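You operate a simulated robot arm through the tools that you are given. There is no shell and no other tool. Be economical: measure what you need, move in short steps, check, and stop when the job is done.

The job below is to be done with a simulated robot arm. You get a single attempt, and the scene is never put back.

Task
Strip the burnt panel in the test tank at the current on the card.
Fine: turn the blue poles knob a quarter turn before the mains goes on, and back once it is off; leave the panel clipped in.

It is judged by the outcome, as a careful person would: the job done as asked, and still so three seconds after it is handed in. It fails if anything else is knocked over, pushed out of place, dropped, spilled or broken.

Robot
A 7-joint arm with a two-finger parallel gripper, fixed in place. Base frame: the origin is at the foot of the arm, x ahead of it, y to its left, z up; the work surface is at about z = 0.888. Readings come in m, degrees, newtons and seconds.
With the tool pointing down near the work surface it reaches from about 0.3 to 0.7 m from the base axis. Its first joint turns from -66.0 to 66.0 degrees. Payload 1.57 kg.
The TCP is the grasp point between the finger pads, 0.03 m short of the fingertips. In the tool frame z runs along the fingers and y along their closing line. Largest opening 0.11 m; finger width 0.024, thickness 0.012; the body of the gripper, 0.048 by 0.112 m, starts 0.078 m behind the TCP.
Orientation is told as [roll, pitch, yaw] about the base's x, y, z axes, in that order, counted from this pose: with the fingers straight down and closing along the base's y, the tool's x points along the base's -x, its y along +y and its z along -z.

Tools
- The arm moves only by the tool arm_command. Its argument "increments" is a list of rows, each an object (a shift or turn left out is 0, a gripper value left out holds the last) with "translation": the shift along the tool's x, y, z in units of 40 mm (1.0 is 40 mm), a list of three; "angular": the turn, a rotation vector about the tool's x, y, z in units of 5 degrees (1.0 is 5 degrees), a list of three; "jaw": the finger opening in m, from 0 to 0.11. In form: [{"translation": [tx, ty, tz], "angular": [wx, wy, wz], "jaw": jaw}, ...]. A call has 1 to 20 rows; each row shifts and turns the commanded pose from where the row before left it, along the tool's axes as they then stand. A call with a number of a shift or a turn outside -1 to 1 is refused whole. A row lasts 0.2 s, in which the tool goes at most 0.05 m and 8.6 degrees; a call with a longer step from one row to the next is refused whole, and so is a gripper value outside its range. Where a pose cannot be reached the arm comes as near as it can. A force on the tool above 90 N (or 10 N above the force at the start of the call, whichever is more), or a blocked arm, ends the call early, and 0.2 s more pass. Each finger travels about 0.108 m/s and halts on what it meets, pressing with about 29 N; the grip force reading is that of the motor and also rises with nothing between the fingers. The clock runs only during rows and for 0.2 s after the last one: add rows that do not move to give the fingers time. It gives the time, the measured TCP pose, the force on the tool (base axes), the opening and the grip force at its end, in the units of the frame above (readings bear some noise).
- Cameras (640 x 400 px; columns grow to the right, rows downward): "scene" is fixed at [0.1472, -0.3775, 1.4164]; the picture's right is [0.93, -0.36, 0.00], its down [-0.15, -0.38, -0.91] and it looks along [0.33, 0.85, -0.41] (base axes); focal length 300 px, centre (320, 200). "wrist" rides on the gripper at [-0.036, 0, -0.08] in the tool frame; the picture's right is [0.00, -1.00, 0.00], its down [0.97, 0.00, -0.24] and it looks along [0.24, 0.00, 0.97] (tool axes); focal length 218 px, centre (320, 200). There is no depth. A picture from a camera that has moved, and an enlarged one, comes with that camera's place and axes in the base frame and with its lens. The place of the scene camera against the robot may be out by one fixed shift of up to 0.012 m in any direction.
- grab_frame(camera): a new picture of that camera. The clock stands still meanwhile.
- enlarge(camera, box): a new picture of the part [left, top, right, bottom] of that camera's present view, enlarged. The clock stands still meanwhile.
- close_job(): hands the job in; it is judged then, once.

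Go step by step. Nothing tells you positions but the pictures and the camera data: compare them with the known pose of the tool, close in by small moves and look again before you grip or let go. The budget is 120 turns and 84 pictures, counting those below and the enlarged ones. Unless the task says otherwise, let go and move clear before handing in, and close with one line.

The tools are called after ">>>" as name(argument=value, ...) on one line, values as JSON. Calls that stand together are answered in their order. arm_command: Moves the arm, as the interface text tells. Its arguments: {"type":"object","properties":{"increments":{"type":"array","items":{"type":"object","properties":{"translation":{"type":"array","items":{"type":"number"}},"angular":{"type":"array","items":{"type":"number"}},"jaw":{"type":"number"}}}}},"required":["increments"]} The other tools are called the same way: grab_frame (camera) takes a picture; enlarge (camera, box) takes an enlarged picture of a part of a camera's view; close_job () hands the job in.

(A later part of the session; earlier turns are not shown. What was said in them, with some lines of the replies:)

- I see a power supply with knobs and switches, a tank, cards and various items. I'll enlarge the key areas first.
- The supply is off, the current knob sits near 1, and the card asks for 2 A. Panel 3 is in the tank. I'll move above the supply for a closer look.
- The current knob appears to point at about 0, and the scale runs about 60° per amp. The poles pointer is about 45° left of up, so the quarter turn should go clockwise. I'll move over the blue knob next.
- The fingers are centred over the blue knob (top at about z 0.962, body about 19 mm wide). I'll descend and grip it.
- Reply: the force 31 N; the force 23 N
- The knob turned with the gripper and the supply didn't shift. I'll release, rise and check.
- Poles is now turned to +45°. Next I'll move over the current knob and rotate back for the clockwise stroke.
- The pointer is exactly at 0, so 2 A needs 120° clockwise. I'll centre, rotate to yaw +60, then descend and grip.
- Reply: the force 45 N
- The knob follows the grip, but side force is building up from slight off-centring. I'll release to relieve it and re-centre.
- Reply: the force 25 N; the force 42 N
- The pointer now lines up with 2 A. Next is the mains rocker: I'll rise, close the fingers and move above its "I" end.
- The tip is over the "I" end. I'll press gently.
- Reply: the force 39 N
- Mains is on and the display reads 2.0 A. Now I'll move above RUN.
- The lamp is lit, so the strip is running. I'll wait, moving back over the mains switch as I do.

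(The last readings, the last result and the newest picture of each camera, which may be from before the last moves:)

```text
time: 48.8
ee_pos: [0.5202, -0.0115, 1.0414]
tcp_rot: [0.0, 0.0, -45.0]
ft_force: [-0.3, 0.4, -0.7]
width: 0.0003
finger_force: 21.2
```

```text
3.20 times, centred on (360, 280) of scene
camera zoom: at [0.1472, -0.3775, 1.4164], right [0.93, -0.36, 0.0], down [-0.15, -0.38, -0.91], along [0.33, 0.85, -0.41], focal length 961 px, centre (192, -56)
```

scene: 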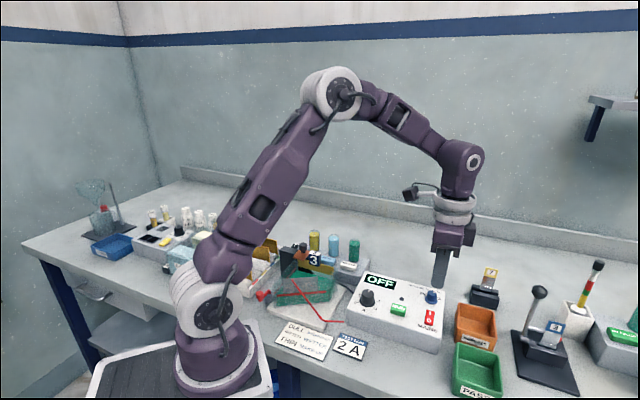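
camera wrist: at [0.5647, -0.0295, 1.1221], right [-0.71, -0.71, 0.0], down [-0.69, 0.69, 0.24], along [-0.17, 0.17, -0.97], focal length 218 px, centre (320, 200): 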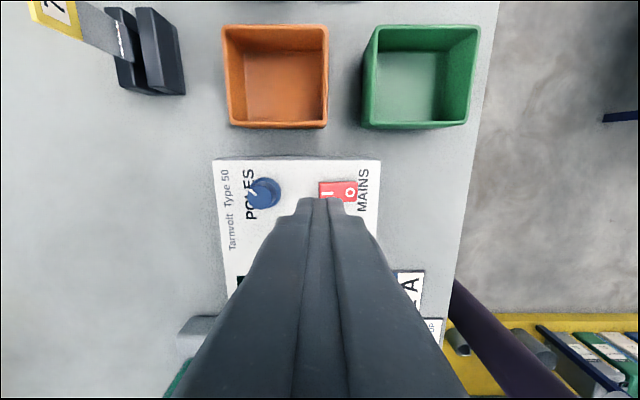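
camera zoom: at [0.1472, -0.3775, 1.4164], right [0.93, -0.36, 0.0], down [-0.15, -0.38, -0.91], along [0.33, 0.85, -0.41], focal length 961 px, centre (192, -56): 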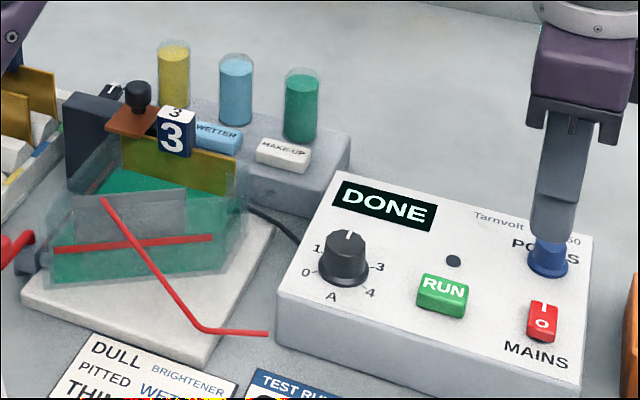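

The display shows DONE, the lamp is out and the panel is clean brass. I'll switch the mains off by pressing the "O" end.

>>> arm_command(increments=[{"translation": [-0.13, -0.27, 0]}, {"translation": [0, 0, 0.5]}, {"translation": [0, 0, 0.5]}, {"translation": [0, 0, 0.4]}, {}])

>>> enlarge(camera="wrist", box=[220, 130, 420, 255])

>>> enlarge(camera="scene", box=[340, 240, 460, 340])

```text
time: 50.0
ee_pos: [0.5158, -0.0201, 0.9819]
tcp_rot: [-0.1, 0.0, -45.0]
ft_force: [0.4, -0.2, 0.5]
width: 0.0001
finger_force: 21.4
```

```text
3.20 times, centred on (320, 192) of wrist
camera zoom: at [0.5406, -0.0474, 1.0631], right [-0.71, -0.71, 0.0], down [-0.69, 0.69, 0.24], along [-0.17, 0.17, -0.97], focal length 698 px, centre (320, 224)
```

zoom: 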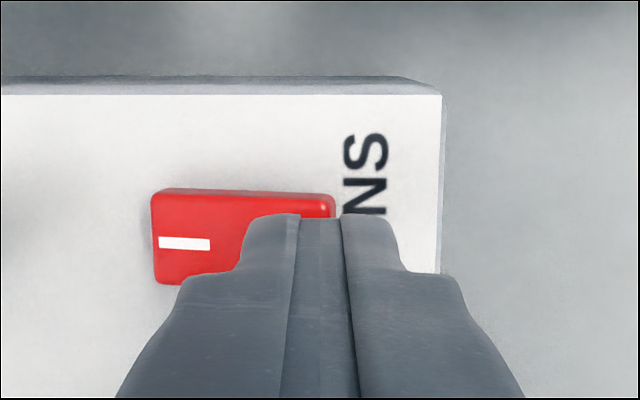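

```text
4.00 times, centred on (400, 290) of scene
camera zoom: at [0.1472, -0.3775, 1.4164], right [0.93, -0.36, 0.0], down [-0.15, -0.38, -0.91], along [0.33, 0.85, -0.41], focal length 1201 px, centre (0, -160)
```

zoom: 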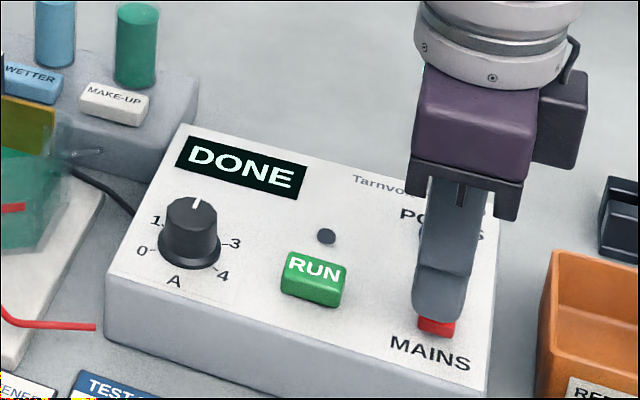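

>>> arm_command(increments=[{"translation": [0, 0.07, 0.05]}, {"translation": [0, 0, 0.05]}, {"translation": [0, 0, 0.05]}, {"translation": [0, 0, 0.04]}, {"translation": [0, 0, 0.04]}])

>>> enlarge(camera="scene", box=[340, 240, 460, 340])

```text
time: 51.2
ee_pos: [0.5195, -0.0198, 0.9732]
tcp_rot: [0.0, 0.0, -45.1]
ft_force: [-0.3, -0.4, 0.5]
width: 0.0
finger_force: 21.2
```

```text
4.00 times, centred on (400, 290) of scene
camera zoom: at [0.1472, -0.3775, 1.4164], right [0.93, -0.36, 0.0], down [-0.15, -0.38, -0.91], along [0.33, 0.85, -0.41], focal length 1201 px, centre (0, -160)
```

zoom: 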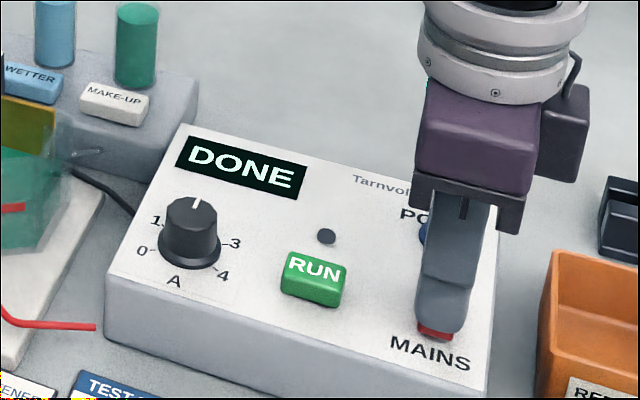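

>>> arm_command(increments=[{"translation": [0, 0, 0.04]}, {"translation": [0, 0, 0.04]}, {"translation": [0, 0, 0.03]}])

>>> enlarge(camera="scene", box=[340, 240, 460, 340])

```text
time: 52.0
ee_pos: [0.5198, -0.0195, 0.9721]
tcp_rot: [0.2, -0.1, -45.0]
ft_force: [-10.5, 1.4, 49.2]
width: 0.0
finger_force: 21.8
```

```text
4.00 times, centred on (400, 290) of scene
camera zoom: at [0.1461, -0.3775, 1.4165], right [0.93, -0.36, 0.0], down [-0.15, -0.38, -0.91], along [0.33, 0.85, -0.41], focal length 1201 px, centre (0, -160)
```

zoom: 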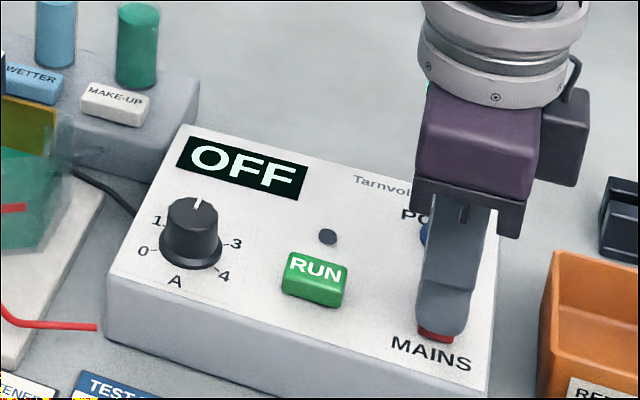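

Mains is off. Now I'll turn the blue knob back: rise, move over it, and open the fingers.

>>> arm_command(increments=[{"translation": [0, 0, -0.8]}, {"translation": [0, 0, -0.7]}, {"translation": [0, 0.95, 0], "jaw": 0.02}, {"translation": [0, 0.94, 0], "jaw": 0.04}, {"jaw": 0.05}, {}])

>>> enlarge(camera="wrist", box=[260, 150, 380, 230])

```text
time: 53.4
ee_pos: [0.577, 0.0346, 1.028]
tcp_rot: [-0.1, -0.1, -45.1]
ft_force: [0.8, 0.5, 0.6]
width: 0.0501
finger_force: 0.0
```

```text
5.00 times, centred on (320, 190) of wrist
camera zoom: at [0.6015, 0.0076, 1.108], right [-0.71, -0.71, 0.0], down [-0.69, 0.69, 0.24], along [-0.17, 0.17, -0.97], focal length 1091 px, centre (320, 250)
```

zoom: 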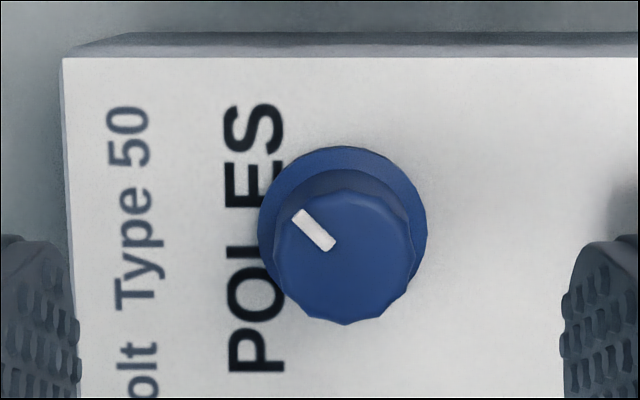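

>>> arm_command(increments=[{"translation": [0, -0.08, 0.45]}, {"translation": [0, 0, 0.45]}, {"translation": [0, 0, 0.37]}, {}, {"jaw": 0.03}, {"jaw": 0.015}, {"jaw": 0.012}, {"jaw": 0.012}])

>>> arm_command(increments=[{"angular": [0, 0, -1]}, {"angular": [0, 0, -1]}, {"angular": [0, 0, -1]}, {"angular": [0, 0, -1]}, {"angular": [0, 0, -1]}, {"angular": [0, 0, -1]}, {"angular": [0, 0, -1]}, {"angular": [0, 0, -1]}, {"angular": [0, 0, -1]}, {}])

>>> arm_command(increments=[{"jaw": 0.03}, {"jaw": 0.05}, {}])

>>> enlarge(camera="wrist", box=[240, 150, 400, 270])

```text
time: 55.2
ee_pos: [0.5743, 0.0324, 0.9781]
tcp_rot: [0.2, 0.0, -45.0]
ft_force: [13.5, 9.9, -8.8]
width: 0.0215
finger_force: 34.6
```

```text
time: 57.4
ee_pos: [0.5711, 0.0342, 0.9785]
tcp_rot: [0.3, 0.0, 0.1]
ft_force: [7.9, 35.5, -9.3]
width: 0.0209
finger_force: 34.3
```

```text
time: 58.2
ee_pos: [0.5728, 0.0303, 0.9797]
tcp_rot: [-0.1, 0.0, 0.0]
ft_force: [-0.3, -1.2, 0.4]
width: 0.0502
finger_force: 0.0
```

```text
3.33 times, centred on (320, 210) of wrist
camera zoom: at [0.6071, 0.0294, 1.0591], right [0.0, -1.0, 0.0], down [-0.97, 0.0, 0.24], along [-0.24, 0.0, -0.97], focal length 728 px, centre (320, 167)
```

zoom: 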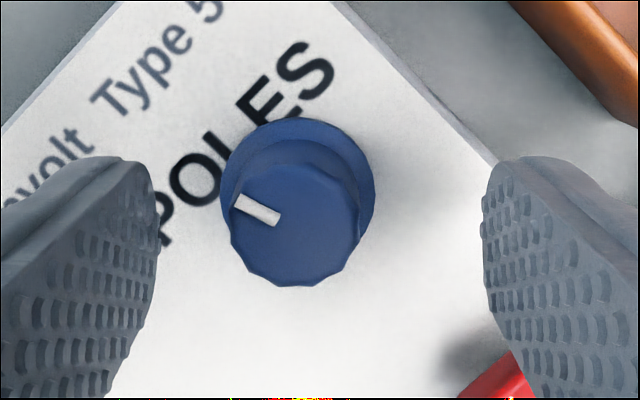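

The knob rolled off-centre to about −20°, so 25° remain. I'll re-centre and finish.

>>> arm_command(increments=[{"translation": [-0.07, 0.095, 0.04]}, {}, {"jaw": 0.03}, {"jaw": 0.015}, {"jaw": 0.012}, {"jaw": 0.012}, {}])

>>> arm_command(increments=[{"angular": [0, 0, -1]}, {"angular": [0, 0, -1]}, {"angular": [0, 0, -1]}, {"angular": [0, 0, -1]}, {}])

>>> arm_command(increments=[{"jaw": 0.03}, {"jaw": 0.05}, {}])

>>> enlarge(camera="wrist", box=[240, 150, 400, 270])

```text
time: 59.8
ee_pos: [0.5739, 0.0343, 0.9776]
tcp_rot: [0.0, 0.0, 0.0]
ft_force: [-0.3, 0.1, -0.1]
width: 0.021
finger_force: 34.0
```

```text
time: 61.0
ee_pos: [0.5739, 0.0351, 0.9801]
tcp_rot: [-0.1, -0.1, 20.2]
ft_force: [-1.9, 10.2, 24.3]
width: 0.0214
finger_force: 34.4
```

```text
time: 61.8
ee_pos: [0.5746, 0.0324, 0.977]
tcp_rot: [0.0, 0.0, 20.0]
ft_force: [-0.3, -0.3, 0.4]
width: 0.05
finger_force: 0.0
```

```text
3.33 times, centred on (320, 210) of wrist
camera zoom: at [0.6073, 0.0457, 1.0571], right [0.34, -0.94, 0.0], down [-0.91, -0.33, 0.24], along [-0.23, -0.08, -0.97], focal length 728 px, centre (320, 167)
```

zoom: 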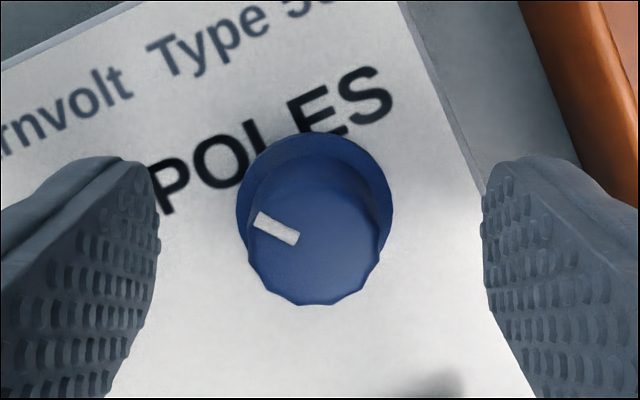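

>>> arm_command(increments=[{"translation": [0, 0.02, 0]}, {}, {"jaw": 0.03}, {"jaw": 0.015}, {"jaw": 0.012}, {"jaw": 0.012}, {}, {"angular": [0, 0, -0.6]}, {"angular": [0, 0, -0.6]}, {}, {"jaw": 0.03}, {"jaw": 0.05}, {}, {"translation": [0, 0, -0.6]}, {"translation": [0, 0, -0.7]}])

>>> arm_command(increments=[{"angular": [0, 0, -1]}, {"angular": [0, 0, -1]}, {"angular": [0, 0, -1]}, {"angular": [0, 0, -0.8]}, {}])

>>> enlarge(camera="wrist", box=[270, 160, 370, 230])

>>> enlarge(camera="scene", box=[340, 260, 460, 360])

```text
time: 65.0
ee_pos: [0.5753, 0.0362, 1.0277]
tcp_rot: [-0.1, 0.0, 25.9]
ft_force: [-0.4, -0.2, 1.0]
width: 0.05
finger_force: 0.0
```

```text
time: 66.2
ee_pos: [0.5746, 0.0359, 1.0285]
tcp_rot: [0.0, 0.1, 45.2]
ft_force: [0.4, -0.5, 0.2]
width: 0.0501
finger_force: 0.1
```

```text
5.71 times, centred on (320, 195) of wrist
camera zoom: at [0.5986, 0.0602, 1.109], right [0.71, -0.71, 0.0], down [-0.69, -0.69, 0.24], along [-0.17, -0.17, -0.97], focal length 1247 px, centre (320, 229)
```

zoom: 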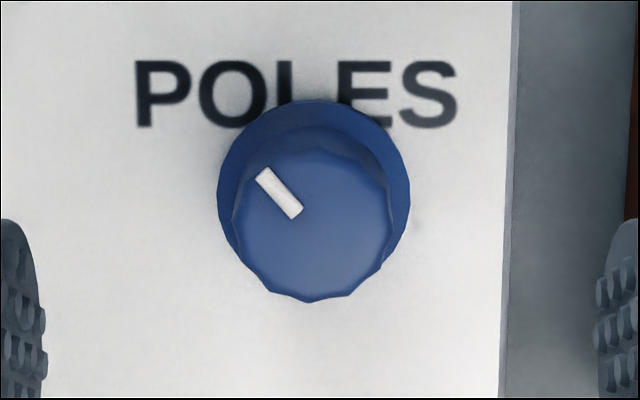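

```text
4.00 times, centred on (400, 310) of scene
camera zoom: at [0.1472, -0.3775, 1.4164], right [0.93, -0.36, 0.0], down [-0.15, -0.38, -0.91], along [0.33, 0.85, -0.41], focal length 1201 px, centre (0, -240)
```

zoom: 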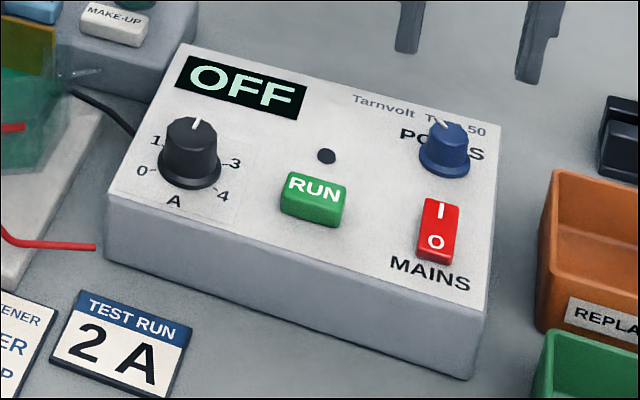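

The knob matches its original setting and the supply is off. I'll move clear and do a last check.

>>> arm_command(increments=[{"translation": [0, 0, -0.9]}, {"translation": [0, 0, -0.9]}, {"translation": [0, 0, -0.9]}, {}])

>>> grab_frame(camera="scene")

>>> enlarge(camera="scene", box=[260, 230, 460, 330])

```text
time: 67.2
ee_pos: [0.5768, 0.0353, 1.1367]
tcp_rot: [0.0, 0.0, 45.0]
ft_force: [0.2, -0.4, 0.3]
width: 0.0501
finger_force: 0.0
```

```text
31 pictures are left
```

scene: 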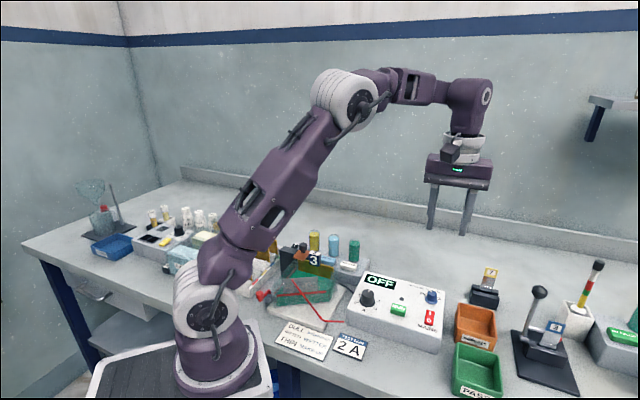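

```text
3.20 times, centred on (360, 280) of scene
camera zoom: at [0.1472, -0.3775, 1.4164], right [0.93, -0.36, 0.0], down [-0.15, -0.38, -0.91], along [0.33, 0.85, -0.41], focal length 961 px, centre (192, -56)
```

zoom: 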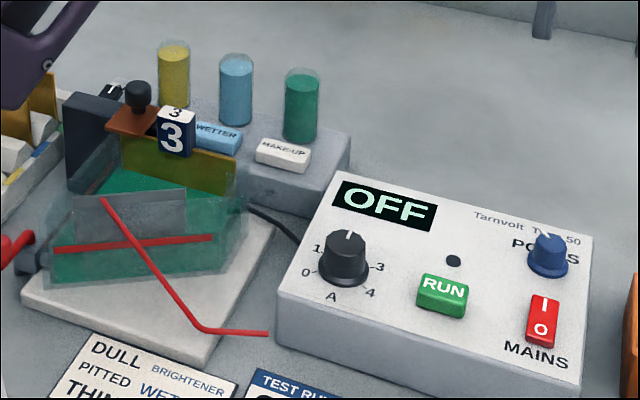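

The panel is stripped and still clipped in, the supply is off, the poles knob is back, and nothing else has moved, so I'm handing the job in.

>>> close_job()

```text
The job is handed in.
```

Panel 3 was stripped at 2.0 A with the poles reversed; the display read DONE, the mains is off, the poles knob is back where it started, and the panel is still clipped in.
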